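You operate a simulated robot arm through the tools that you are given. There is no shell and no other tool. Be economical: measure what you need, move in short steps, check, and stop when the job is done.

You run a simulated two-armed robot. Do the job below in one go: nothing can be reset, and whatever is moved stays where it is left.

JOB
Close the bench hopper lid. Turn the bench dose knob to 0.15 L. Fetch the sealed pot with the latest date from the top of the wooden bench and set it on the top of the grey table. Stack the small orange grease pot that says "No. 2" from the top of the wooden bench on top of the small orange grease pot that says "No. 3". Pick up the film roll with the green core from the roll shelf with one hand, pass it to the other hand and put it on the top shelf of the supply rack. Put the red pot labelled "No. 72" from the top of the stacked sacks on the top of the glue bench. Take the small grey bin on the top of the stacked sacks and put it away on the bottom shelf of the blue frame rack. Fetch the teal sack clip that says "No. 34" from the deck of the plain pallet and set it on the white plastic sheet. Do these in any order. Set down upright: sealed pot, red pot.

The check looks at the end state, three seconds after you hand in, the way a careful person would. Anything else that was tipped, shoved, dropped, spilled or broken makes it a failure. Lids that push on must go on centred and level and be pressed home; caps that screw on are set level and turned clockwise until they are tight. Flat cloth is picked up by pressing the open fingertips on it (5 to 10 N) and closing them slowly along it; thin cloth reads only 2 to 8 mm in the jaws.

ROBOT AND FRAMES
Two 7-joint arms with two-finger parallel grippers on one trunk, on a base that drives. Base frame: it is fixed to the floor where the robot stands at the start and does not move with it; the origin is under the middle of the robot, x ahead of it, y to its left, z up. Readings come in m, degrees, newtons and seconds.
The left shoulder is at the start at [0.06, 0.189, 1.293], the right one opposite. With the tool pointing down near the work surface each hand reaches from about 0.1 to 0.32 m from the robot's upright axis, wherever it stands, measured 20 degrees to its own side. Places, roughly: bench dose knob [0.6, 0, 1.1]; bench hopper lid [0.4, 0, 1.2]; bottom shelf of the blue frame rack [-9, 9.1, 0.2]; film roll with the green core [3, 0, 0.75]; red pot [-8.25, 4.5, 0.75]; small grey bin (16x22x16 cm) [-8.2, 4.2, 0.9]; small orange grease pot [2, 0, 1]; teal sack clip [-6, 6.25, 0.5]; top of the glue bench [-8.1, 5.3, 0.8]; top of the grey table [0.5, 1.5, 0.7]; top shelf of the supply rack [3.3, -0.2, 1.5]; white plastic sheet (29x21x1 cm) [-6.2, 6, 0.6]. Payload 3.43 kg a hand.
The TCP of each hand is the grasp point between the finger pads, 0.03 m short of the fingertips. In the tool frame z runs along the fingers and y along their closing line. The gripper opens to 0.094 m. The fingers are 0.028 m wide and 0.01 m thick; the gripper's body (0.05 by 0.096 m) begins 0.055 m behind the TCP.
Orientation is that of the tool frame in the base frame, as a unit quaternion [w, x, y, z]. With the fingers straight down and closing along the base's y, the tool's x points along the base's -x, its y along +y and its z along -z.

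CONTROLS
- The arms move only by the tool move_arm. It takes "left_plan", "right_plan" or both (then of equal length, played together; a hand with none holds still); each is a list of rows, each a list of 7 numbers: the shift along the base's x, y, z in units of 25 mm (1.0 is 25 mm), then the turn, a rotation vector about the base's x, y, z in units of 6 degrees (1.0 is 6 degrees), then the gripper command, from -1 (fully open) to 1 (shut), values between in proportion. In form: [[x, y, z, rx, ry, rz, gripper], ...]. A call has 1 to 8 rows; each row shifts and turns the commanded pose from where the row before left it. A call with a number of a shift or a turn outside -1 to 1 is refused whole. A row lasts 0.2 s, in which the tool goes at most 0.05 m and 8.6 degrees; a call with a longer step from one row to the next is refused whole, and so is a gripper value outside its range. A pose out of reach is approached as far as the arm can. The call stops where the force on the tool passes 40 N (or 10 N more than at its start, if that is more) or the arm is blocked; 0.2 s more then pass. Each finger travels about 0.153 m/s and halts on what it meets, pressing with about 23 N; the grip force reading is that of the motor and also rises with nothing between the fingers. The clock runs only during rows and for 0.2 s after the last one: add rows that do not move to give the fingers time. It gives the time, the measured TCP pose, the force on the tool (base axes), the opening and the grip force at its end, in the units of the frame above (readings bear some noise), with the torque about the TCP (base axes, N m) and any sound that the robot's microphone picked up, and new pictures: "pictures" is both (left out), scene, wrist or none (wrist: the cameras of the hands that moved).
- Cameras (640 x 400 px; columns grow to the right, rows downward): "scene" is now at [0.0081, -0.0127, 1.8311]; the picture's right is [-0.17, -0.98, 0.00], its down [-0.84, 0.15, -0.52] and it looks along [0.52, -0.09, -0.85] (base axes); focal length 284 px, centre (320, 200). "left" rides on the left gripper at [0.076, -0.014, -0.102] in its tool frame; the picture's right is [0.18, 0.98, 0.00], its down [-0.75, 0.14, -0.64] and it looks along [-0.63, 0.12, 0.77] (tool axes); focal length 243 px, centre (320, 200). "right" rides on the right gripper at [0.076, 0.014, -0.103] in its tool frame; the picture's right is [-0.18, 0.98, 0.00], its down [-0.75, -0.14, -0.64] and it looks along [-0.63, -0.12, 0.77] (tool axes); focal length 243 px, centre (320, 200). There is no depth. A picture from a camera that has moved, and an enlarged one, comes with that camera's place and axes in the base frame and with its lens.
- raise_lower(by): slides the trunk up (or, below 0, down) by that many m; the arms and the scene camera ride with it, the base frame stays. It gives what a move gives, with no picture.
- drive_base(legs): drives the robot by 1 to 6 legs, each [ahead, left, turn to the left] in m, m and degrees, along the robot's own axes; the way and the turn of a leg run together, so that a leg with both is an arc; at most 1.5 m and 180 degrees a leg. The arms and the cameras ride along, it lands a little off, and it stops where it bumps. It gives what a move gives, and a new picture of the scene camera.
- head_to(pan, tilt): turns the head with the scene camera to pan (to the left, within 86 degrees either way) and tilt (down, from -29 to 69), counted from straight ahead of the robot. It gives what a move gives, and a new picture of the scene camera.
- close_up(camera, box): a new picture of the part [left, top, right, bottom] of that camera's present view, enlarged. It takes no simulated time.
- hand_in(): hands the job in; it is judged then, once.

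Go step by step. Nothing tells you exact positions but the pictures and the camera data: compare them with the known pose of the tool, close in by small moves and look again before you grip or let go. The budget is 217 turns and 260 pictures, counting those below and the enlarged ones. Unless the task says otherwise, let go and move clear before handing in, and close with one line.

The tools are called after ">>>" as name(argument=value, ...) on one line, values as JSON. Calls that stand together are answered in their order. move_arm: Moves the arms, as the interface text tells. Its arguments: {"type":"object","properties":{"left_plan":{"type":"array"},"right_plan":{"type":"array"},"pictures":{"type":"string","enum":["both","scene","wrist","none"]}},"required":[]} The other tools are called the same way: raise_lower (by) slides the trunk up or down; drive_base (legs) drives the base; head_to (pan, tilt) turns the head that bears the scene camera; close_up (camera, box) takes an enlarged picture of a part of a camera's view; hand_in () hands the job in.

At the start:

```text
t: 0.0
left_eef_pos: [0.2821, 0.0482, 1.3814]
left_orientation: [0.0, 0.0, 1.0, 0.0]
left_contact_force: [0.2, 0.0, 0.6]
left_ft_torque: [0.0, -0.01, 0.02]
left_opening: 0.0941
left_finger_force: 0.0
right_eef_pos: [0.3361, -0.2393, 1.3316]
right_orientation: [0.0, 0.0, 1.0, 0.0]
right_contact_force: [0.9, -0.1, -0.4]
right_ft_torque: [0.01, -0.02, -0.01]
right_opening: 0.0942
right_finger_force: 0.1
trunk travel left (down, up): [-0.965, 0.025]
robot x, y, heading: [-0.0034, 0.0006, -0.1]
head pan, tilt: [-10.0, 58.4]
```

scene: 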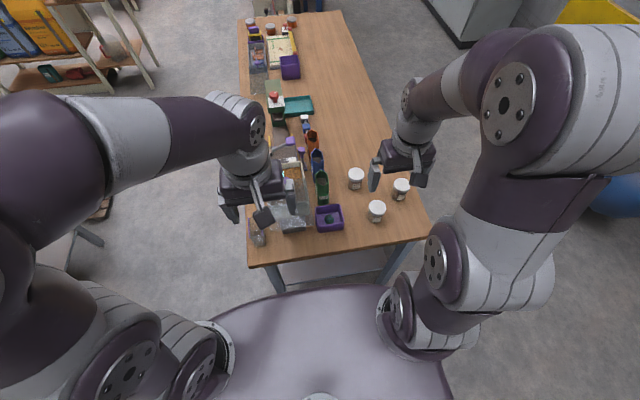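
right: 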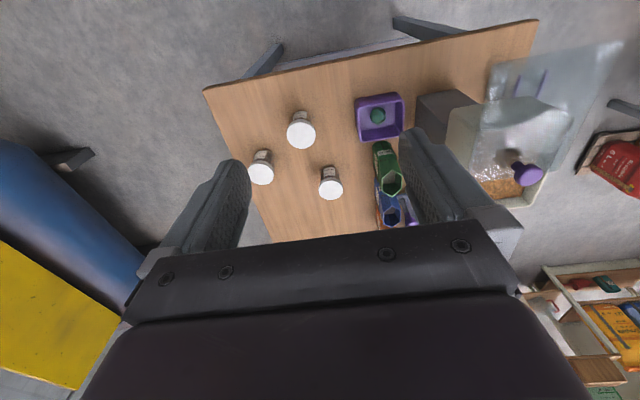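
left: 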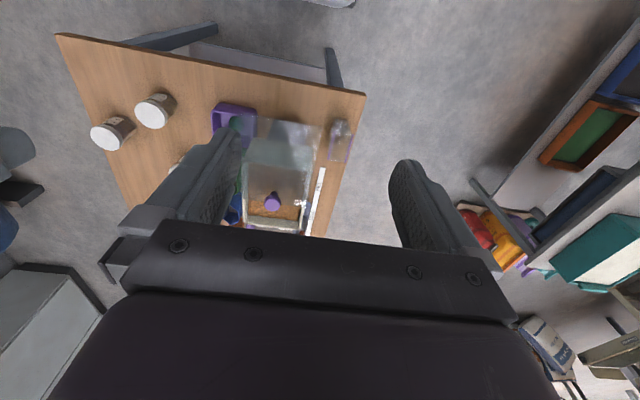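

I see the wooden bench ahead with three white sealed pots, a hopper with a clear lid, bottles and other items. I'll look closer first.

>>> close_up(camera="scene", box=[230, 100, 430, 260])

>>> close_up(camera="scene", box=[230, 5, 370, 110])

>>> close_up(camera="left", box=[80, 70, 380, 250])

```text
2.50 times, centred on (330, 180) of scene
camera zoom: at [0.0081, -0.0127, 1.8311], right [-0.17, -0.98, 0.0], down [-0.84, 0.15, -0.52], along [0.52, -0.09, -0.85], focal length 710 px, centre (295, 250)
```

zoom: 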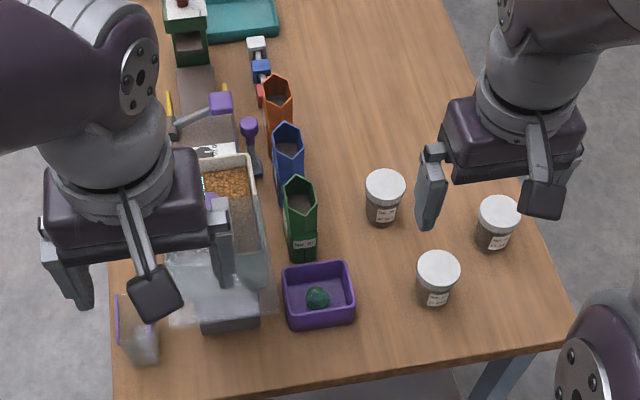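

```text
3.81 times, centred on (300, 58) of scene
camera zoom: at [0.0081, -0.0127, 1.8311], right [-0.17, -0.98, 0.0], down [-0.84, 0.15, -0.52], along [0.52, -0.09, -0.85], focal length 1082 px, centre (396, 743)
```

zoom: 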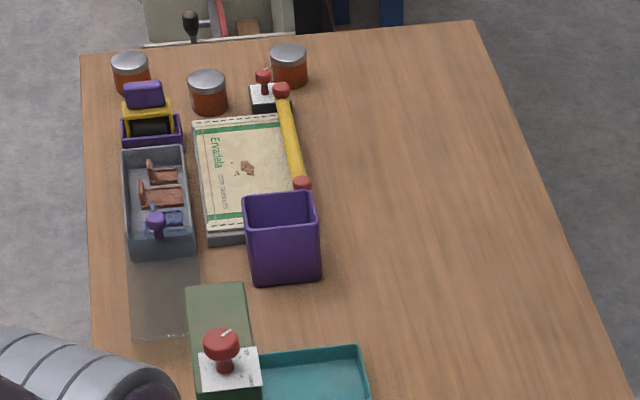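

```text
2.13 times, centred on (230, 160) of left
camera zoom: at [0.2055, 0.0332, 1.4839], right [-0.18, 0.98, 0.0], down [0.75, 0.14, 0.64], along [0.63, 0.12, -0.77], focal length 518 px, centre (512, 285)
```

zoom: 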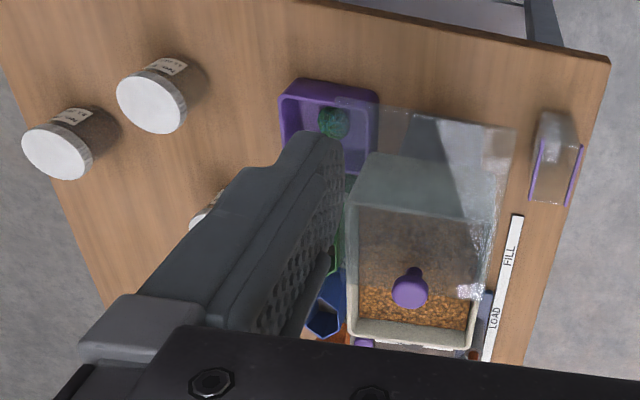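

The bench runs forward from the robot with the hopper at its near left. I'll look around to map the place.

>>> head_to(pan=80, tilt=25)

>>> head_to(pan=30, tilt=30)

>>> head_to(pan=-60, tilt=25)

>>> head_to(pan=0, tilt=25)

```text
t: 1.6
left_eef_pos: [0.282, 0.0468, 1.3809]
left_orientation: [0.0, 0.0, 1.0, 0.0]
left_contact_force: [0.4, 0.4, 0.2]
left_ft_torque: [0.0, -0.02, 0.01]
left_opening: 0.0939
left_finger_force: 0.1
right_eef_pos: [0.3368, -0.2391, 1.3301]
right_orientation: [0.001, 0.0, 1.0, 0.0]
right_contact_force: [0.1, -0.3, -0.3]
right_ft_torque: [-0.01, 0.02, 0.0]
right_opening: 0.0937
right_finger_force: 0.1
trunk travel left (down, up): [-0.965, 0.025]
robot x, y, heading: [-0.0014, -0.0024, 0.2]
head pan, tilt: [80.0, 25.0]
camera scene: at [-0.0432, 0.09, 1.8793], right [0.98, -0.17, 0.0], down [-0.07, -0.42, -0.91], along [0.16, 0.89, -0.42], focal length 284 px, centre (320, 200)
```

scene: 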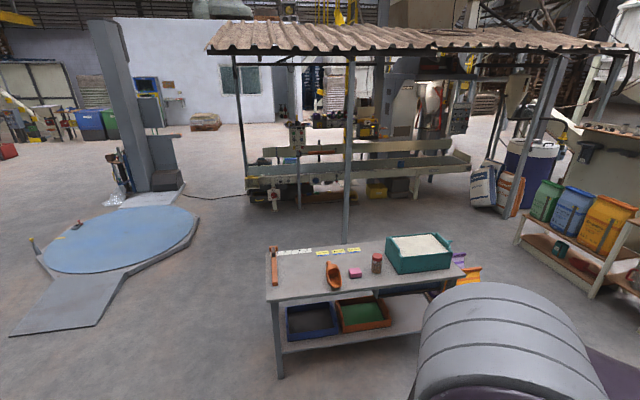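

```text
t: 2.8
left_eef_pos: [0.2816, 0.0465, 1.3816]
left_orientation: [0.0, 0.0, 1.0, 0.0]
left_contact_force: [-0.6, 0.1, 0.6]
left_ft_torque: [0.03, 0.0, -0.03]
left_opening: 0.0941
left_finger_force: 0.1
right_eef_pos: [0.3359, -0.2386, 1.3307]
right_orientation: [-0.001, 0.001, 1.0, 0.001]
right_contact_force: [0.5, 0.1, 0.3]
right_ft_torque: [0.0, 0.0, 0.01]
right_opening: 0.0939
right_finger_force: 0.0
trunk travel left (down, up): [-0.965, 0.025]
robot x, y, heading: [-0.0032, -0.0023, 0.2]
head pan, tilt: [30.0, 30.0]
camera scene: at [0.019, 0.0446, 1.8713], right [0.5, -0.87, 0.0], down [-0.43, -0.25, -0.87], along [0.75, 0.43, -0.5], focal length 284 px, centre (320, 200)
```

scene: 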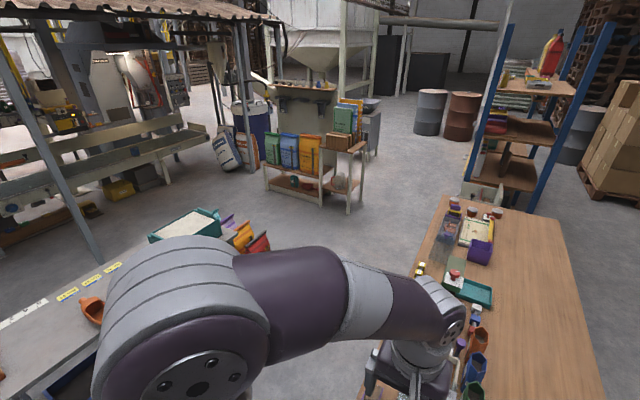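

```text
t: 4.5
left_eef_pos: [0.2828, 0.046, 1.3813]
left_orientation: [0.0, -0.001, 1.0, 0.0]
left_contact_force: [0.0, 0.4, 1.0]
left_ft_torque: [-0.01, -0.03, 0.03]
left_opening: 0.094
left_finger_force: 0.0
right_eef_pos: [0.3372, -0.2384, 1.3302]
right_orientation: [0.0, -0.001, 1.0, 0.0]
right_contact_force: [-0.9, -0.6, 0.2]
right_ft_torque: [-0.03, -0.01, 0.0]
right_opening: 0.094
right_finger_force: 0.1
trunk travel left (down, up): [-0.965, 0.025]
robot x, y, heading: [-0.003, -0.0032, -0.2]
head pan, tilt: [-60.0, 25.0]
camera scene: at [-0.0131, -0.0805, 1.8793], right [-0.87, -0.5, 0.0], down [-0.21, 0.37, -0.91], along [0.45, -0.78, -0.42], focal length 284 px, centre (320, 200)
```

scene: 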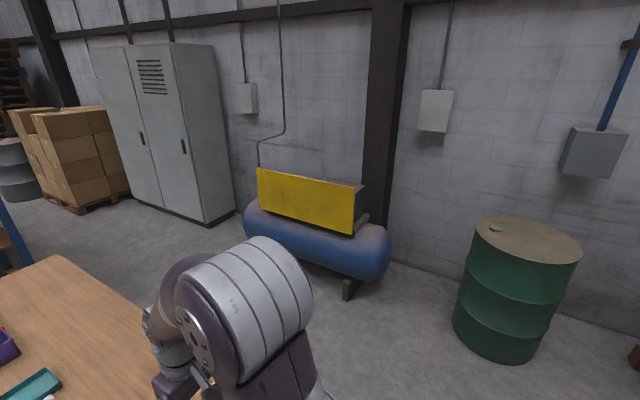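

```text
t: 5.8
left_eef_pos: [0.2823, 0.0465, 1.3819]
left_orientation: [-0.001, 0.0, 1.0, 0.0]
left_contact_force: [0.1, -0.5, 0.2]
left_ft_torque: [0.01, 0.02, -0.01]
left_opening: 0.094
left_finger_force: 0.0
right_eef_pos: [0.3368, -0.2381, 1.3312]
right_orientation: [0.0, 0.001, 1.0, 0.0]
right_contact_force: [-0.1, -0.2, -0.4]
right_ft_torque: [0.0, 0.0, -0.01]
right_opening: 0.0939
right_finger_force: 0.1
trunk travel left (down, up): [-0.965, 0.025]
robot x, y, heading: [0.0009, -0.0007, 0.0]
head pan, tilt: [0.0, 25.0]
camera scene: at [0.0329, -0.0008, 1.8793], right [0.0, -1.0, 0.0], down [-0.42, 0.0, -0.91], along [0.91, 0.0, -0.42], focal length 284 px, centre (320, 200)
```

scene: 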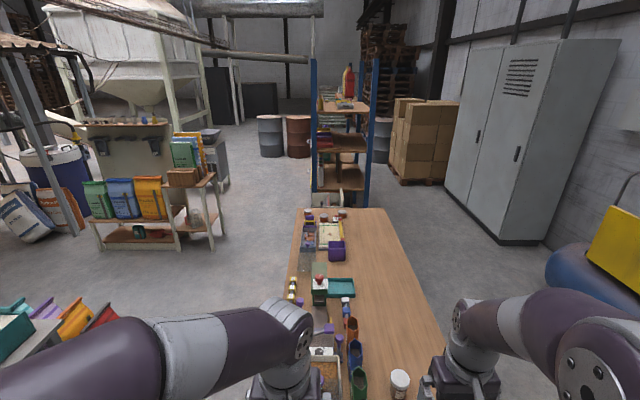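

The knob is hidden behind the left arm. I'll back off a bit and look at the bench.

>>> drive_base(legs=[[-0.45, 0, 0]])

>>> head_to(pan=0, tilt=45)

>>> close_up(camera="scene", box=[260, 60, 420, 200])

```text
t: 8.5
left_eef_pos: [-0.165, 0.0472, 1.3809]
left_orientation: [-0.001, -0.002, 1.0, 0.0]
left_contact_force: [0.2, 0.3, 0.8]
left_ft_torque: [0.02, 0.01, 0.02]
left_opening: 0.0938
left_finger_force: 0.0
right_eef_pos: [-0.1089, -0.2383, 1.3302]
right_orientation: [-0.001, -0.002, 1.0, 0.0]
right_contact_force: [0.1, -0.2, 0.6]
right_ft_torque: [0.01, -0.01, 0.02]
right_opening: 0.0938
right_finger_force: 0.1
trunk travel left (down, up): [-0.965, 0.025]
robot x, y, heading: [-0.4474, -0.0017, 0.0]
head pan, tilt: [0.0, 25.0]
camera scene: at [-0.4136, -0.0016, 1.8792], right [0.0, -1.0, 0.0], down [-0.42, 0.0, -0.91], along [0.91, 0.0, -0.42], focal length 284 px, centre (320, 200)
```

scene: 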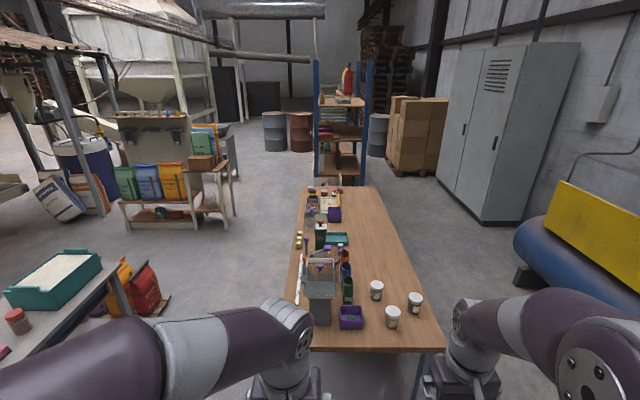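

```text
t: 9.3
left_eef_pos: [-0.1682, 0.0463, 1.3811]
left_orientation: [0.0, -0.002, 1.0, -0.001]
left_contact_force: [-0.6, -0.2, -1.1]
left_ft_torque: [0.01, -0.04, -0.01]
left_opening: 0.094
left_finger_force: 0.0
right_eef_pos: [-0.1117, -0.2385, 1.3317]
right_orientation: [0.0, -0.002, 1.0, 0.0]
right_contact_force: [0.0, 0.2, 0.9]
right_ft_torque: [0.0, -0.02, -0.02]
right_opening: 0.094
right_finger_force: 0.0
trunk travel left (down, up): [-0.965, 0.025]
robot x, y, heading: [-0.4515, 0.001, 0.2]
head pan, tilt: [0.0, 45.0]
camera scene: at [-0.428, -0.0017, 1.8488], right [0.0, -1.0, 0.0], down [-0.71, 0.0, -0.71], along [0.71, 0.0, -0.71], focal length 284 px, centre (320, 200)
```

scene: 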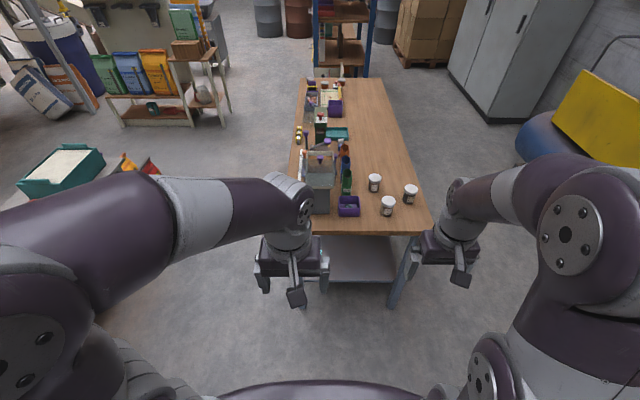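

```text
2.86 times, centred on (340, 130) of scene
camera zoom: at [-0.428, -0.0017, 1.8488], right [0.0, -1.0, 0.0], down [-0.71, 0.0, -0.71], along [0.71, 0.0, -0.71], focal length 812 px, centre (263, 400)
```

zoom: 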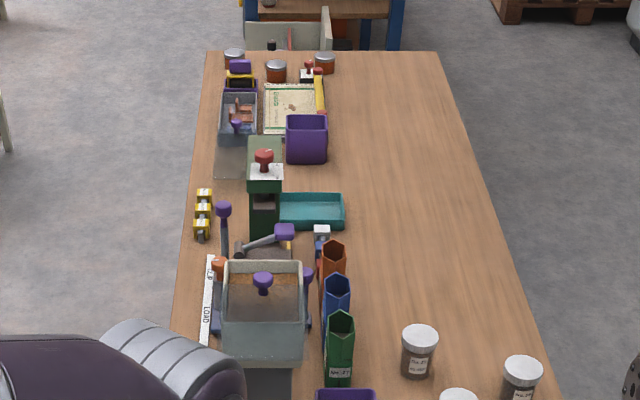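

The hopper stands tall on the near left of the bench (top about z 1.15). I'll look through the left wrist camera from nearer.

>>> move_arm(left_plan=[[0, 1, 1, 0, 0, 0, -1], [0, 1, 1, 0, 0, 0, -1], [0, 1, 1, 0, 0, 0, -1], [0, 1, 1, 0, 0, 0, -1], [0, 1, 1, 0, 0, 0, -1], [0, 1, 0, 0, 0, 0, -1], [0, 1, 0, 0, 0, 0, -1], [0, 1, 0, 0, 0, 0, -1]], pictures="none")

>>> drive_base(legs=[[0.3, 0, 0]])

>>> close_up(camera="scene", box=[240, 120, 440, 300])

>>> close_up(camera="left", box=[0, 0, 640, 400])

```text
t: 11.1
left_eef_pos: [-0.1612, 0.2484, 1.3827]
left_orientation: [0.0, -0.002, 1.0, 0.0]
left_contact_force: [0.0, -0.2, -0.4]
left_ft_torque: [-0.01, 0.01, 0.01]
left_opening: 0.094
left_finger_force: 0.1
left hand out of reach, approached as far as the arm can: row 1, 2, 3, 4, 5
right_eef_pos: [-0.1113, -0.2383, 1.3309]
right_orientation: [-0.001, -0.002, 1.0, 0.0]
right_contact_force: [-0.2, 0.7, -0.5]
right_ft_torque: [0.0, -0.01, 0.02]
right_opening: 0.0941
right_finger_force: 0.0
trunk travel left (down, up): [-0.965, 0.025]
robot x, y, heading: [-0.4515, -0.0012, 0.4]
head pan, tilt: [0.0, 45.0]
```

```text
t: 13.2
left_eef_pos: [0.1387, 0.2487, 1.3818]
left_orientation: [0.001, -0.003, 1.0, 0.0]
left_contact_force: [0.0, 0.6, -0.2]
left_ft_torque: [0.01, -0.02, 0.0]
left_opening: 0.0942
left_finger_force: 0.1
right_eef_pos: [0.1897, -0.2359, 1.3309]
right_orientation: [0.001, -0.003, 1.0, 0.0]
right_contact_force: [-0.5, 0.6, 0.2]
right_ft_torque: [0.02, -0.01, 0.0]
right_opening: 0.0941
right_finger_force: 0.1
trunk travel left (down, up): [-0.965, 0.025]
robot x, y, heading: [-0.1468, 0.0001, 0.2]
head pan, tilt: [0.0, 45.0]
camera scene: at [-0.1276, 0.0, 1.8487], right [0.01, -1.0, 0.0], down [-0.71, 0.0, -0.71], along [0.71, 0.0, -0.71], focal length 284 px, centre (320, 200)
```

scene: 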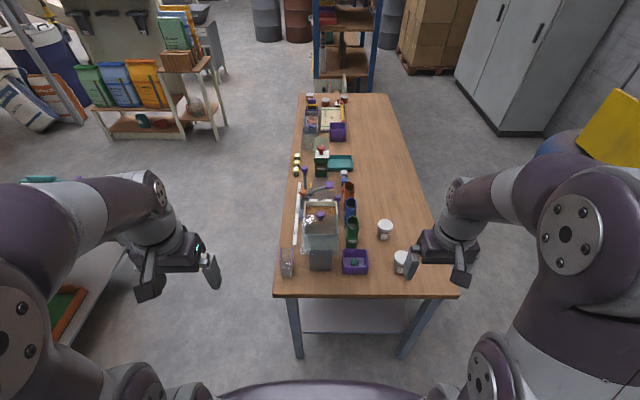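

```text
2.22 times, centred on (340, 210) of scene
camera zoom: at [-0.1276, 0.0, 1.8487], right [0.01, -1.0, 0.0], down [-0.71, 0.0, -0.71], along [0.71, 0.0, -0.71], focal length 631 px, centre (276, 178)
```

zoom: 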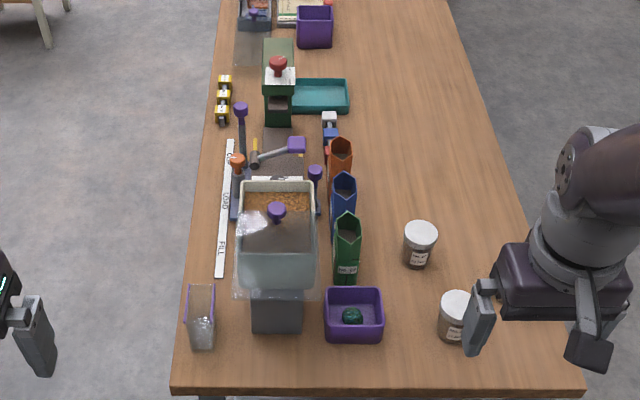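

```text
1.00 times, centred on (320, 200) of left
camera zoom: at [0.062, 0.2345, 1.485], right [-0.19, 0.98, 0.0], down [0.75, 0.15, 0.64], along [0.63, 0.12, -0.77], focal length 243 px, centre (320, 200)
```

zoom: 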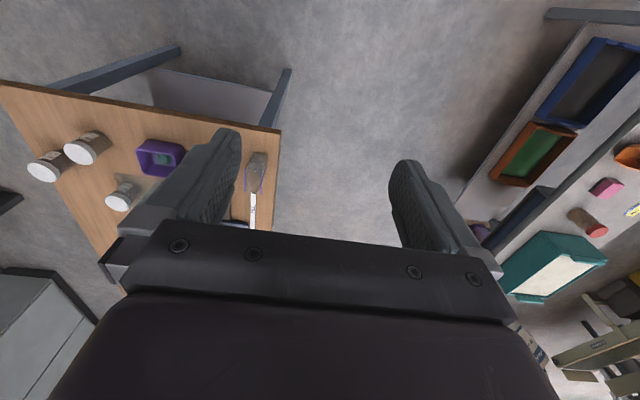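

>>> drive_base(legs=[[0.12, 0, 0]])

>>> close_up(camera="scene", box=[260, 190, 380, 310])

>>> head_to(pan=-25, tilt=55)

>>> close_up(camera="scene", box=[130, 100, 330, 300])

```text
t: 14.4
left_eef_pos: [0.2559, 0.2497, 1.3818]
left_orientation: [0.001, -0.004, 1.0, 0.0]
left_contact_force: [-0.1, 0.1, 0.9]
left_ft_torque: [-0.01, -0.02, -0.02]
left_opening: 0.0939
left_finger_force: 0.1
right_eef_pos: [0.3072, -0.2348, 1.3316]
right_orientation: [0.001, -0.003, 1.0, 0.001]
right_contact_force: [-0.2, 0.6, 0.3]
right_ft_torque: [-0.02, 0.0, -0.02]
right_opening: 0.094
right_finger_force: 0.0
trunk travel left (down, up): [-0.965, 0.025]
robot x, y, heading: [-0.0269, -0.0004, 0.5]
head pan, tilt: [0.0, 45.0]
camera scene: at [-0.0099, 0.0009, 1.8488], right [0.01, -1.0, 0.0], down [-0.71, -0.01, -0.71], along [0.71, 0.01, -0.71], focal length 284 px, centre (320, 200)
```

scene: 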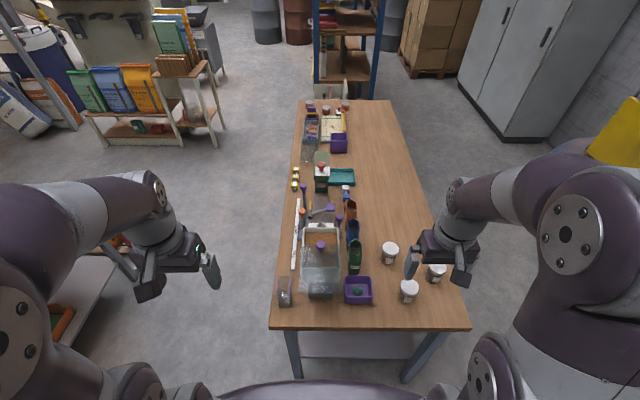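

```text
3.33 times, centred on (320, 250) of scene
camera zoom: at [-0.0099, 0.0009, 1.8488], right [0.01, -1.0, 0.0], down [-0.71, -0.01, -0.71], along [0.71, 0.01, -0.71], focal length 947 px, centre (320, 33)
```

zoom: 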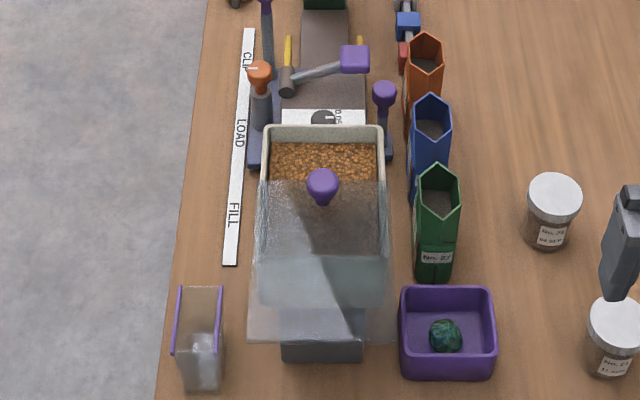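

```text
t: 15.3
left_eef_pos: [0.2617, 0.2493, 1.3811]
left_orientation: [-0.001, -0.004, 1.0, 0.0]
left_contact_force: [0.3, -0.4, 0.6]
left_ft_torque: [-0.02, 0.01, 0.01]
left_opening: 0.0939
left_finger_force: 0.1
right_eef_pos: [0.3127, -0.2357, 1.3299]
right_orientation: [-0.001, -0.003, 1.0, 0.0]
right_contact_force: [0.8, 0.3, -0.6]
right_ft_torque: [-0.02, 0.04, 0.0]
right_opening: 0.0939
right_finger_force: 0.0
trunk travel left (down, up): [-0.965, 0.025]
robot x, y, heading: [-0.0282, -0.0013, 0.5]
head pan, tilt: [-25.0, 55.0]
camera scene: at [-0.0187, -0.0297, 1.8353], right [-0.42, -0.91, 0.0], down [-0.75, 0.34, -0.57], along [0.52, -0.24, -0.82], focal length 284 px, centre (320, 200)
```

scene: 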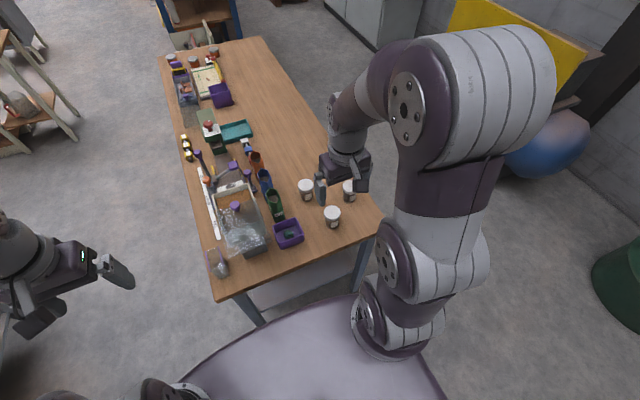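

```text
2.00 times, centred on (230, 200) of scene
camera zoom: at [-0.0187, -0.0297, 1.8353], right [-0.42, -0.91, 0.0], down [-0.75, 0.34, -0.57], along [0.52, -0.24, -0.82], focal length 568 px, centre (500, 200)
```

zoom: 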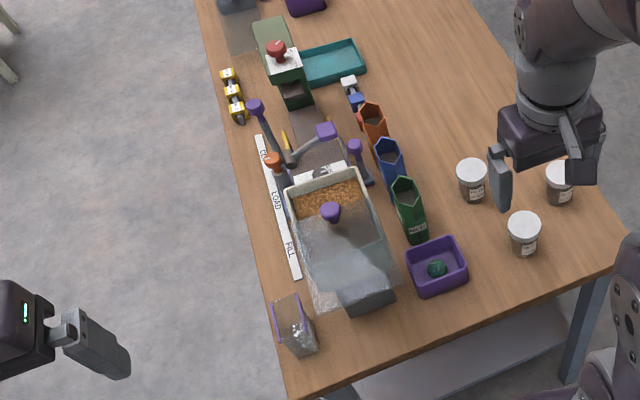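

The hopper has a sliding clear lid (purple knob at its far edge) pulled toward me; the black dose dial sits on a white plate just behind the hopper. I'll bring the left hand over it to look closely.

>>> move_arm(left_plan=[[0.5, -1, 0, 0, 0, 0, -1], [0.5, -1, 0, 0, 0, 0, -1], [0.5, -1, 0, 0, 0, 0, -1], [0.5, -1, 0, 0, 0, 0, -1], [0.5, -1, 0, 0, 0, 0, -1], [0.5, -1, 0, 0, 0, 0, -1], [0.5, -1, 0, 0, 0, 0, -1], [0.5, -1, 0, 0, 0, 0, -1]], pictures="wrist")

```text
t: 17.1
left_eef_pos: [0.3539, 0.0477, 1.3631]
left_orientation: [0.0, -0.003, 1.0, 0.001]
left_contact_force: [0.2, -0.3, -0.6]
left_ft_torque: [0.01, 0.02, -0.02]
left_opening: 0.0941
left_finger_force: 0.1
left hand out of reach, approached as far as the arm can: row 5, 6, 7, 8
right_eef_pos: [0.3119, -0.2357, 1.3305]
right_orientation: [0.0, -0.004, 1.0, 0.0]
right_contact_force: [-0.4, 0.3, -0.5]
right_ft_torque: [0.02, -0.01, -0.02]
right_opening: 0.0943
right_finger_force: 0.1
trunk travel left (down, up): [-0.965, 0.025]
robot x, y, heading: [-0.0283, 0.0015, 0.6]
head pan, tilt: [-25.0, 55.0]
camera left: at [0.2786, 0.0341, 1.4654], right [-0.19, 0.98, 0.0], down [0.75, 0.15, 0.64], along [0.63, 0.12, -0.77], focal length 243 px, centre (320, 200)
```

left: 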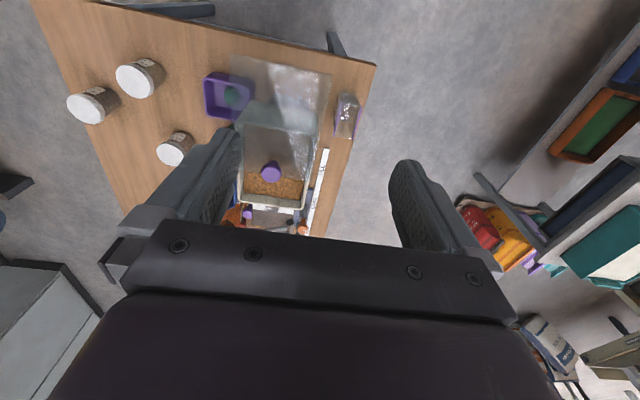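

>>> move_arm(left_plan=[[0.5, 0, -1, 0, 0, 0, -1], [0.5, 0, -1, 0, 0, 0, -1], [0.5, 0, -1, 0, 0, 0, -1], [0.5, 0, -1, 0, 0, 0, -1]], pictures="wrist")

```text
t: 18.1
left_eef_pos: [0.4066, 0.0499, 1.2636]
left_orientation: [0.0, -0.003, 1.0, 0.0]
left_contact_force: [0.4, 0.1, -0.3]
left_ft_torque: [-0.01, 0.03, 0.04]
left_opening: 0.0942
left_finger_force: 0.1
right_eef_pos: [0.3111, -0.235, 1.3307]
right_orientation: [0.0, -0.004, 1.0, 0.0]
right_contact_force: [-0.7, 0.2, 0.4]
right_ft_torque: [0.01, 0.02, 0.03]
right_opening: 0.0938
right_finger_force: 0.0
trunk travel left (down, up): [-0.965, 0.025]
robot x, y, heading: [-0.0235, -0.0001, 0.1]
head pan, tilt: [-25.0, 55.0]
camera left: at [0.3298, 0.0366, 1.3662], right [-0.19, 0.98, 0.0], down [0.75, 0.15, 0.64], along [0.63, 0.12, -0.77], focal length 243 px, centre (320, 200)
```

left: 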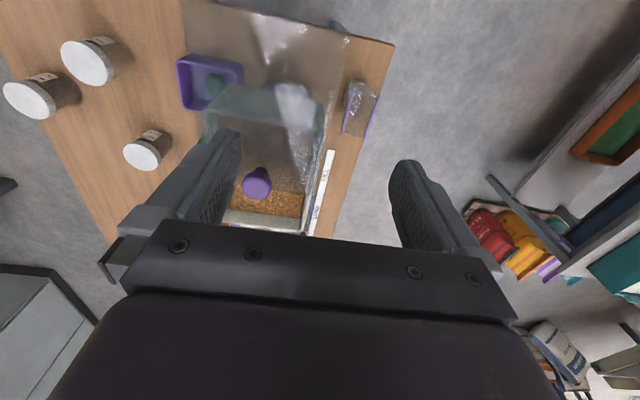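

>>> move_arm(left_plan=[[0, -1, 0, 0, 0, 0, -1], [0, -1, 0, 0, 0, 0, -1]], pictures="wrist")

>>> head_to(pan=0, tilt=50)

```text
t: 18.7
left_eef_pos: [0.4055, -0.0004, 1.2622]
left_orientation: [0.0, -0.003, 1.0, 0.001]
left_contact_force: [-0.1, 0.1, -0.2]
left_ft_torque: [-0.01, 0.01, 0.01]
left_opening: 0.0939
left_finger_force: 0.1
right_eef_pos: [0.3114, -0.2359, 1.3306]
right_orientation: [0.001, -0.004, 1.0, 0.0]
right_contact_force: [-0.3, -0.8, -0.7]
right_ft_torque: [0.01, 0.03, 0.01]
right_opening: 0.0939
right_finger_force: 0.0
trunk travel left (down, up): [-0.965, 0.025]
robot x, y, heading: [-0.0278, -0.0013, 0.4]
head pan, tilt: [-25.0, 55.0]
camera left: at [0.3294, -0.0141, 1.3659], right [-0.19, 0.98, 0.0], down [0.75, 0.15, 0.64], along [0.63, 0.12, -0.77], focal length 243 px, centre (320, 200)
```

left: 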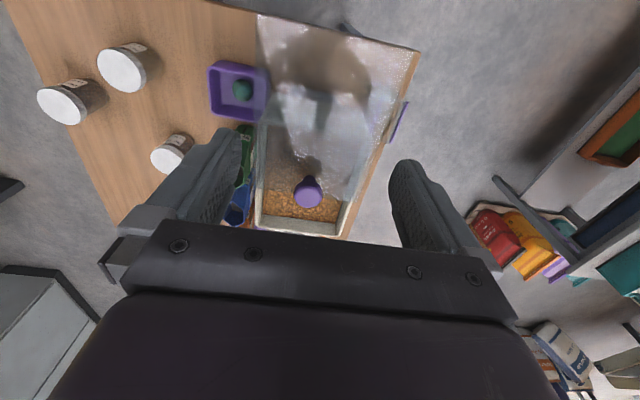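

```text
t: 19.6
left_eef_pos: [0.4047, 0.0015, 1.2644]
left_orientation: [0.0, -0.003, 1.0, 0.0]
left_contact_force: [0.2, 0.3, 0.6]
left_ft_torque: [0.01, 0.0, 0.0]
left_opening: 0.0939
left_finger_force: 0.0
right_eef_pos: [0.3114, -0.2343, 1.3303]
right_orientation: [0.0, -0.004, 1.0, 0.0]
right_contact_force: [0.5, -0.4, 0.0]
right_ft_torque: [-0.02, 0.03, -0.03]
right_opening: 0.0939
right_finger_force: 0.1
trunk travel left (down, up): [-0.965, 0.025]
robot x, y, heading: [-0.0269, 0.0056, 0.3]
head pan, tilt: [0.0, 50.0]
camera scene: at [-0.0097, 0.0012, 1.8418], right [0.01, -1.0, 0.0], down [-0.77, -0.01, -0.64], along [0.64, 0.0, -0.77], focal length 284 px, centre (320, 200)
```

scene: 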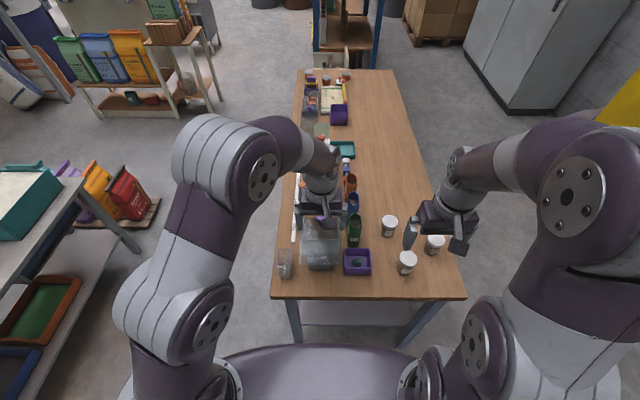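

The knob is at about (0.473, 0.002, 1.177). I'll move over it and descend.

>>> move_arm(left_plan=[[0.9, 0, 0, 0, 0, 0, -1], [0.9, 0, 0, 0, 0, 0, -1], [0.9, 0, 0, 0, 0, 0, -1], [0, 0, -1, 0, 0, 0, -1], [0, 0, -0.6, 0, 0, 0, -1]], pictures="both")

>>> close_up(camera="left", box=[200, 80, 440, 250])

```text
t: 20.8
left_eef_pos: [0.4739, 0.0024, 1.2232]
left_orientation: [0.0, -0.004, 1.0, -0.001]
left_contact_force: [-0.1, 0.5, -0.1]
left_ft_torque: [-0.01, 0.02, -0.03]
left_opening: 0.0939
left_finger_force: 0.0
right_eef_pos: [0.3112, -0.2354, 1.3311]
right_orientation: [0.0, -0.004, 1.0, 0.0]
right_contact_force: [0.0, 0.8, -0.6]
right_ft_torque: [0.0, 0.0, -0.03]
right_opening: 0.0938
right_finger_force: 0.1
trunk travel left (down, up): [-0.965, 0.025]
robot x, y, heading: [-0.0263, -0.0016, 0.2]
head pan, tilt: [0.0, 50.0]
camera scene: at [-0.0093, 0.0008, 1.8418], right [0.01, -1.0, 0.0], down [-0.77, -0.01, -0.64], along [0.64, 0.0, -0.77], focal length 284 px, centre (320, 200)
camera left: at [0.3964, -0.0126, 1.3263], right [-0.19, 0.98, 0.0], down [0.75, 0.15, 0.64], along [0.63, 0.12, -0.77], focal length 243 px, centre (320, 200)
```

scene: 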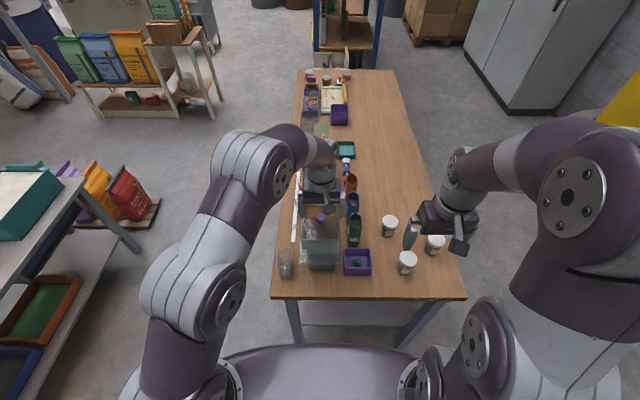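
left: 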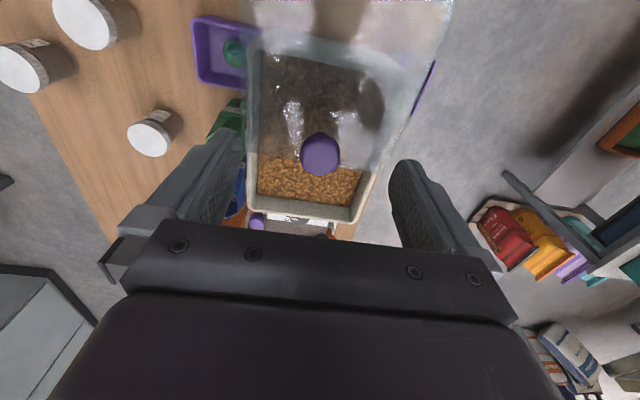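

```text
2.35 times, centred on (320, 165) of left
camera zoom: at [0.3964, -0.0126, 1.3263], right [-0.19, 0.98, 0.0], down [0.75, 0.15, 0.64], along [0.63, 0.12, -0.77], focal length 571 px, centre (320, 282)
```

zoom: 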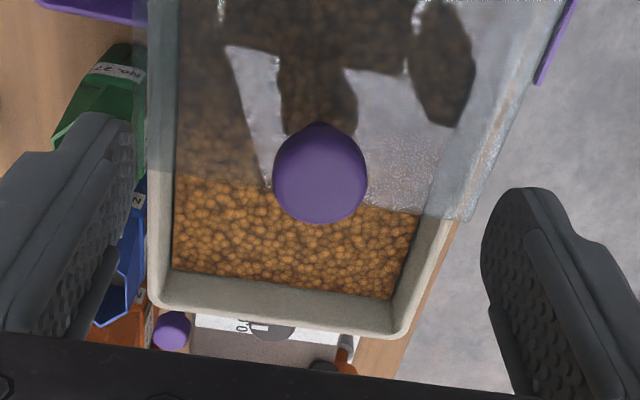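

>>> move_arm(left_plan=[[0.3, 0, -0.7, 0, 0, 0, -1], [0, 0, -0.9, 0, 0, 0, -1], [0, 0, 0, 0, 0, 0, -1]], pictures="wrist")

>>> close_up(camera="left", box=[200, 80, 440, 250])

>>> close_up(camera="scene", box=[270, 150, 390, 280])

```text
t: 21.6
left_eef_pos: [0.4796, 0.0005, 1.1843]
left_orientation: [0.001, -0.003, 1.0, -0.001]
left_contact_force: [-0.5, 0.5, 2.3]
left_ft_torque: [-0.06, 0.04, -0.02]
left_opening: 0.0938
left_finger_force: 0.0
right_eef_pos: [0.3099, -0.2359, 1.3319]
right_orientation: [0.001, -0.004, 1.0, 0.001]
right_contact_force: [0.3, 0.4, 1.2]
right_ft_torque: [0.02, -0.03, -0.01]
right_opening: 0.0943
right_finger_force: 0.0
trunk travel left (down, up): [-0.965, 0.025]
robot x, y, heading: [-0.0266, 0.0041, 0.3]
head pan, tilt: [0.0, 50.0]
camera left: at [0.4025, -0.0132, 1.2867], right [-0.19, 0.98, 0.0], down [0.75, 0.15, 0.64], along [0.63, 0.12, -0.77], focal length 243 px, centre (320, 200)
```

left: 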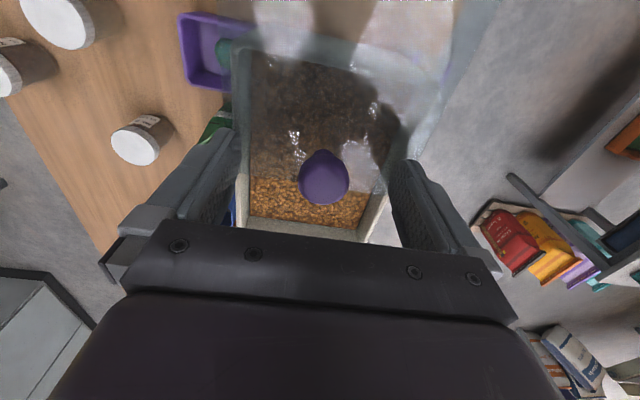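

```text
2.35 times, centred on (320, 165) of left
camera zoom: at [0.4025, -0.0132, 1.2867], right [-0.19, 0.98, 0.0], down [0.75, 0.15, 0.64], along [0.63, 0.12, -0.77], focal length 571 px, centre (320, 282)
```

zoom: 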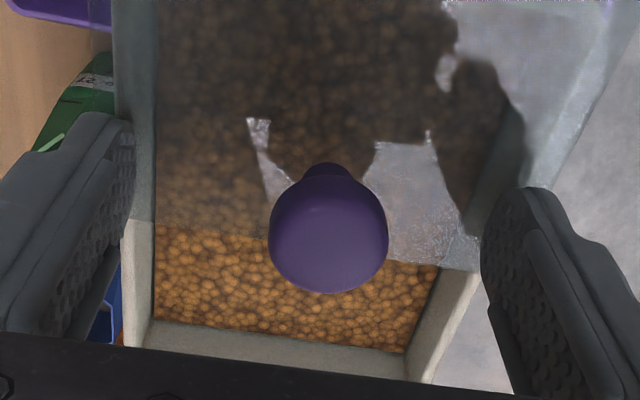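

```text
3.08 times, centred on (330, 215) of scene
camera zoom: at [-0.0105, 0.0007, 1.8418], right [0.01, -1.0, 0.0], down [-0.77, -0.01, -0.64], along [0.64, 0.0, -0.77], focal length 874 px, centre (289, 154)
```

zoom: 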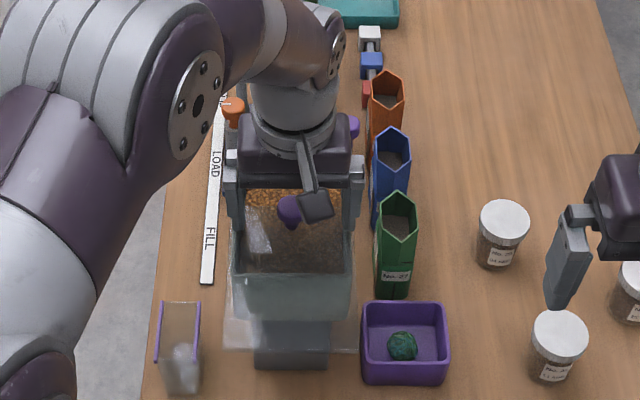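

>>> move_arm(left_plan=[[0.2, 0.1, 0, 0, 0, 0, 0], [0, 0, 0, 0, 0, 0, 0.6], [0, 0, 0, 0, 0, 0, 1], [0, 0, 0, 0, 0, 0, 1]], pictures="wrist")

>>> close_up(camera="left", box=[200, 80, 440, 250])

```text
t: 22.6
left_eef_pos: [0.4853, 0.0028, 1.1847]
left_orientation: [0.0, -0.003, 1.0, 0.0]
left_contact_force: [1.0, -3.7, 3.8]
left_ft_torque: [-0.07, -0.37, -0.02]
left_opening: 0.0287
left_finger_force: 45.2
right_eef_pos: [0.3111, -0.2354, 1.3307]
right_orientation: [-0.001, -0.004, 1.0, -0.001]
right_contact_force: [-1.2, 0.5, 0.0]
right_ft_torque: [0.04, 0.01, 0.05]
right_opening: 0.0939
right_finger_force: 0.0
trunk travel left (down, up): [-0.965, 0.025]
robot x, y, heading: [-0.0324, -0.0012, 0.4]
head pan, tilt: [0.0, 50.0]
camera left: at [0.4082, -0.0113, 1.2868], right [-0.19, 0.98, 0.0], down [0.75, 0.15, 0.64], along [0.63, 0.12, -0.77], focal length 243 px, centre (320, 200)
```

left: 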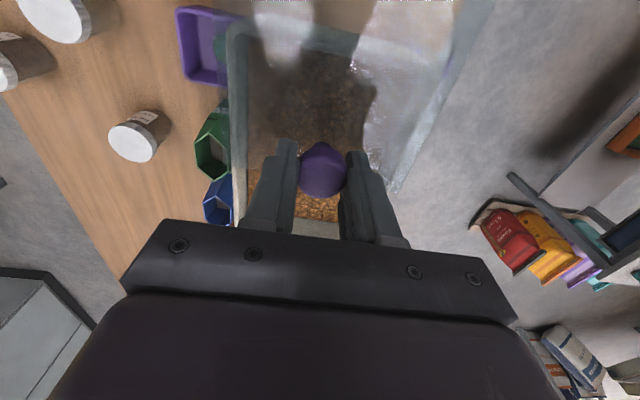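

```text
2.35 times, centred on (320, 165) of left
camera zoom: at [0.4082, -0.0113, 1.2868], right [-0.19, 0.98, 0.0], down [0.75, 0.15, 0.64], along [0.63, 0.12, -0.77], focal length 571 px, centre (320, 282)
```

zoom: 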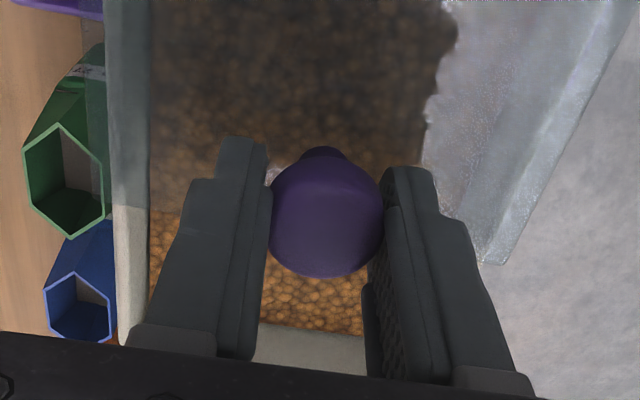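

Knob gripped. Slide the lid away from me (+x) until it stops.

>>> move_arm(left_plan=[[0.5, 0, 0, 0, 0, 0, 1], [0.5, 0, 0, 0, 0, 0, 1], [0.5, 0, 0, 0, 0, 0, 1], [0.5, 0, 0, 0, 0, 0, 1]], pictures="both")

```text
t: 23.6
left_eef_pos: [0.5365, 0.0021, 1.1844]
left_orientation: [0.001, -0.003, 1.0, 0.0]
left_contact_force: [0.3, -5.8, 10.4]
left_ft_torque: [0.1, 0.7, 0.02]
left_opening: 0.0282
left_finger_force: 44.9
right_eef_pos: [0.3119, -0.236, 1.3312]
right_orientation: [0.001, -0.004, 1.0, 0.001]
right_contact_force: [0.2, 1.5, -0.1]
right_ft_torque: [0.0, 0.03, 0.0]
right_opening: 0.094
right_finger_force: 0.1
trunk travel left (down, up): [-0.965, 0.025]
robot x, y, heading: [-0.0272, 0.0015, 0.4]
head pan, tilt: [0.0, 50.0]
camera scene: at [-0.0095, -0.0014, 1.8419], right [0.01, -1.0, 0.0], down [-0.77, 0.0, -0.64], along [0.64, 0.01, -0.77], focal length 284 px, centre (320, 200)
camera left: at [0.4599, -0.0114, 1.2867], right [-0.19, 0.98, 0.0], down [0.75, 0.15, 0.64], along [0.63, 0.12, -0.77], focal length 243 px, centre (320, 200)
```

scene: 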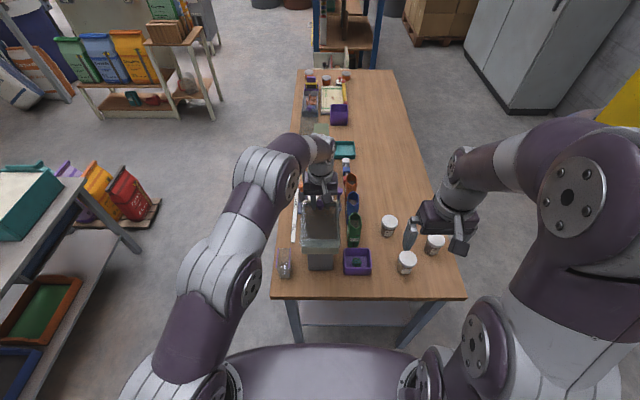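
left: 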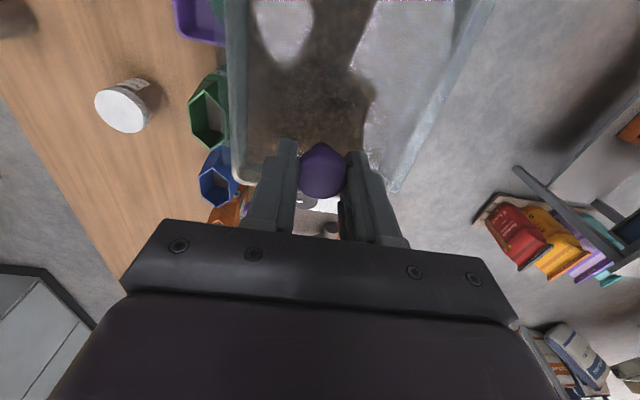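

>>> move_arm(left_plan=[[0.4, 0, 0, 0, 0, 0, 1], [0.4, 0, 0, 0, 0, 0, 1], [0.4, 0, 0, 0, 0, 0, 1], [0.4, 0, 0, 0, 0, 0, 1]], pictures="wrist")

>>> close_up(camera="scene", box=[270, 150, 390, 280])

```text
t: 24.3
left_eef_pos: [0.5427, 0.0021, 1.1838]
left_orientation: [0.008, -0.002, 1.0, -0.003]
left_contact_force: [-0.6, -17.2, 13.6]
left_ft_torque: [0.93, 0.51, 0.03]
left_opening: 0.0281
left_finger_force: 44.3
left hand out of reach, approached as far as the arm can: row 1, 2, 3
right_eef_pos: [0.3096, -0.2364, 1.3308]
right_orientation: [0.0, -0.002, 1.0, 0.0]
right_contact_force: [-0.6, 0.0, 0.4]
right_ft_torque: [-0.02, 0.02, -0.01]
right_opening: 0.0939
right_finger_force: 0.1
trunk travel left (down, up): [-0.965, 0.025]
robot x, y, heading: [-0.0275, 0.0032, 0.2]
head pan, tilt: [0.0, 50.0]
stopped in row 3 (left hand): the force on the tool passed its limit (the readings are from after the stop); the commanded pose is now the measured one
camera left: at [0.4656, -0.0102, 1.2859], right [-0.19, 0.98, -0.01], down [0.74, 0.15, 0.65], along [0.64, 0.11, -0.76], focal length 243 px, centre (320, 200)
```

left: 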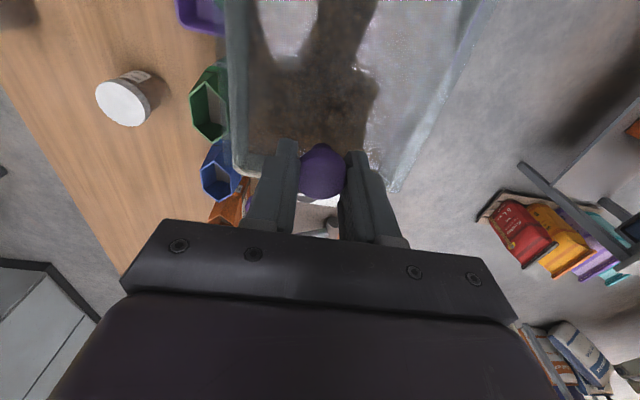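

```text
3.08 times, centred on (330, 215) of scene
camera zoom: at [-0.0104, -0.0017, 1.8416], right [0.01, -1.0, 0.0], down [-0.77, 0.0, -0.64], along [0.64, 0.0, -0.77], focal length 874 px, centre (289, 154)
```

zoom: 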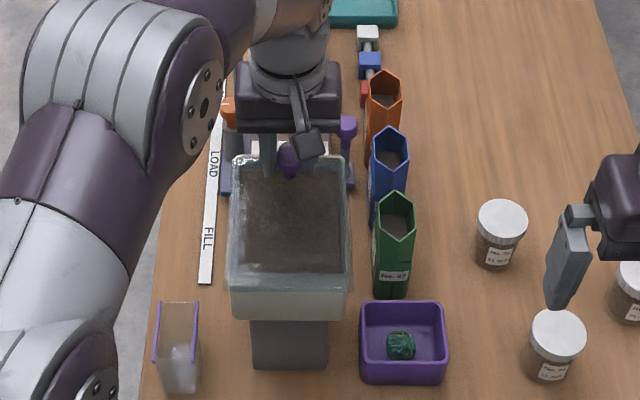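

The lid looks nearly home; the arm ran out of reach. I'll release, rise and move closer.

>>> move_arm(left_plan=[[0, 0, 0, 0, 0, 0, -0.06], [0, 0, 0, 0, 0, 0, -0.06], [0, 0, 1, 0, 0, 0, -0.06], [0, 0, 1, 0, 0, 0, -0.06], [-1, 0, 1, 0, 0, 0, -0.06], [-1, 0, 0, 0, 0, 0, -0.06], [-1, 0, 0, 0, 0, 0, -0.06]], pictures="wrist")

>>> close_up(camera="left", box=[200, 80, 440, 250])

>>> close_up(camera="scene", box=[270, 150, 390, 280])

```text
t: 25.9
left_eef_pos: [0.4499, 0.0116, 1.2477]
left_orientation: [0.006, -0.003, 1.0, -0.003]
left_contact_force: [-0.2, -0.9, 0.4]
left_ft_torque: [-0.01, 0.01, -0.02]
left_opening: 0.0498
left_finger_force: 0.0
left hand out of reach, approached as far as the arm can: row 3, 4
right_eef_pos: [0.3095, -0.2363, 1.331]
right_orientation: [0.001, -0.004, 1.0, 0.0]
right_contact_force: [0.6, 0.2, 0.4]
right_ft_torque: [-0.01, -0.02, 0.03]
right_opening: 0.0938
right_finger_force: 0.1
trunk travel left (down, up): [-0.965, 0.025]
robot x, y, heading: [-0.0267, 0.0016, 0.5]
head pan, tilt: [0.0, 50.0]
camera left: at [0.3719, -0.0012, 1.3501], right [-0.19, 0.98, -0.01], down [0.75, 0.15, 0.65], along [0.64, 0.12, -0.76], focal length 243 px, centre (320, 200)
```

left: 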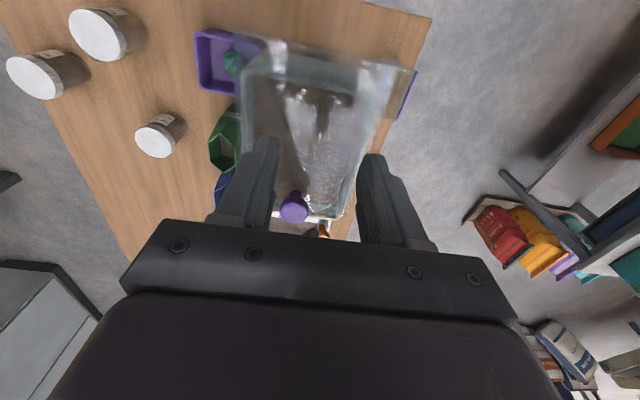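

```text
2.35 times, centred on (320, 165) of left
camera zoom: at [0.3719, -0.0012, 1.3501], right [-0.19, 0.98, -0.01], down [0.75, 0.15, 0.65], along [0.64, 0.12, -0.76], focal length 571 px, centre (320, 282)
```

zoom: 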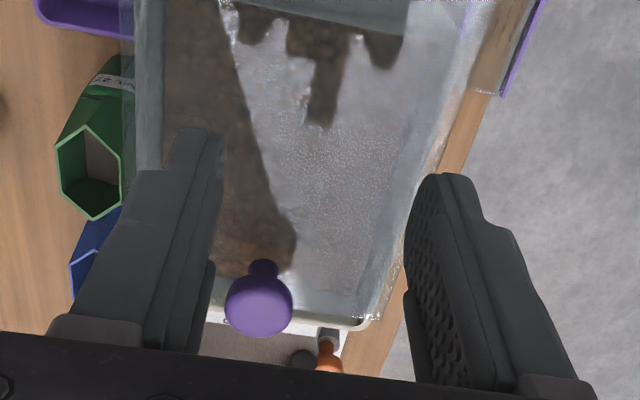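

```text
3.08 times, centred on (330, 215) of scene
camera zoom: at [-0.0108, -0.0001, 1.8418], right [0.01, -1.0, 0.0], down [-0.77, 0.0, -0.64], along [0.64, 0.0, -0.77], focal length 874 px, centre (289, 154)
```

zoom: 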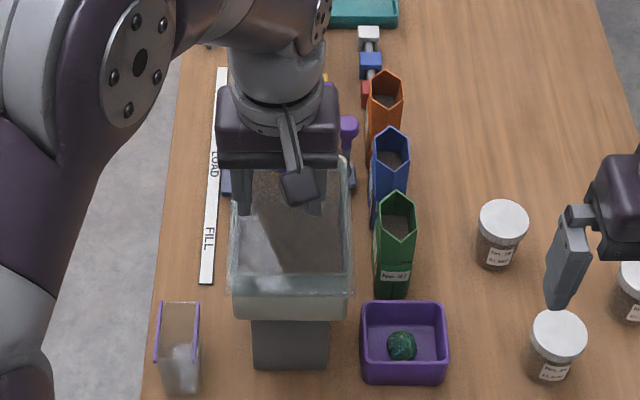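

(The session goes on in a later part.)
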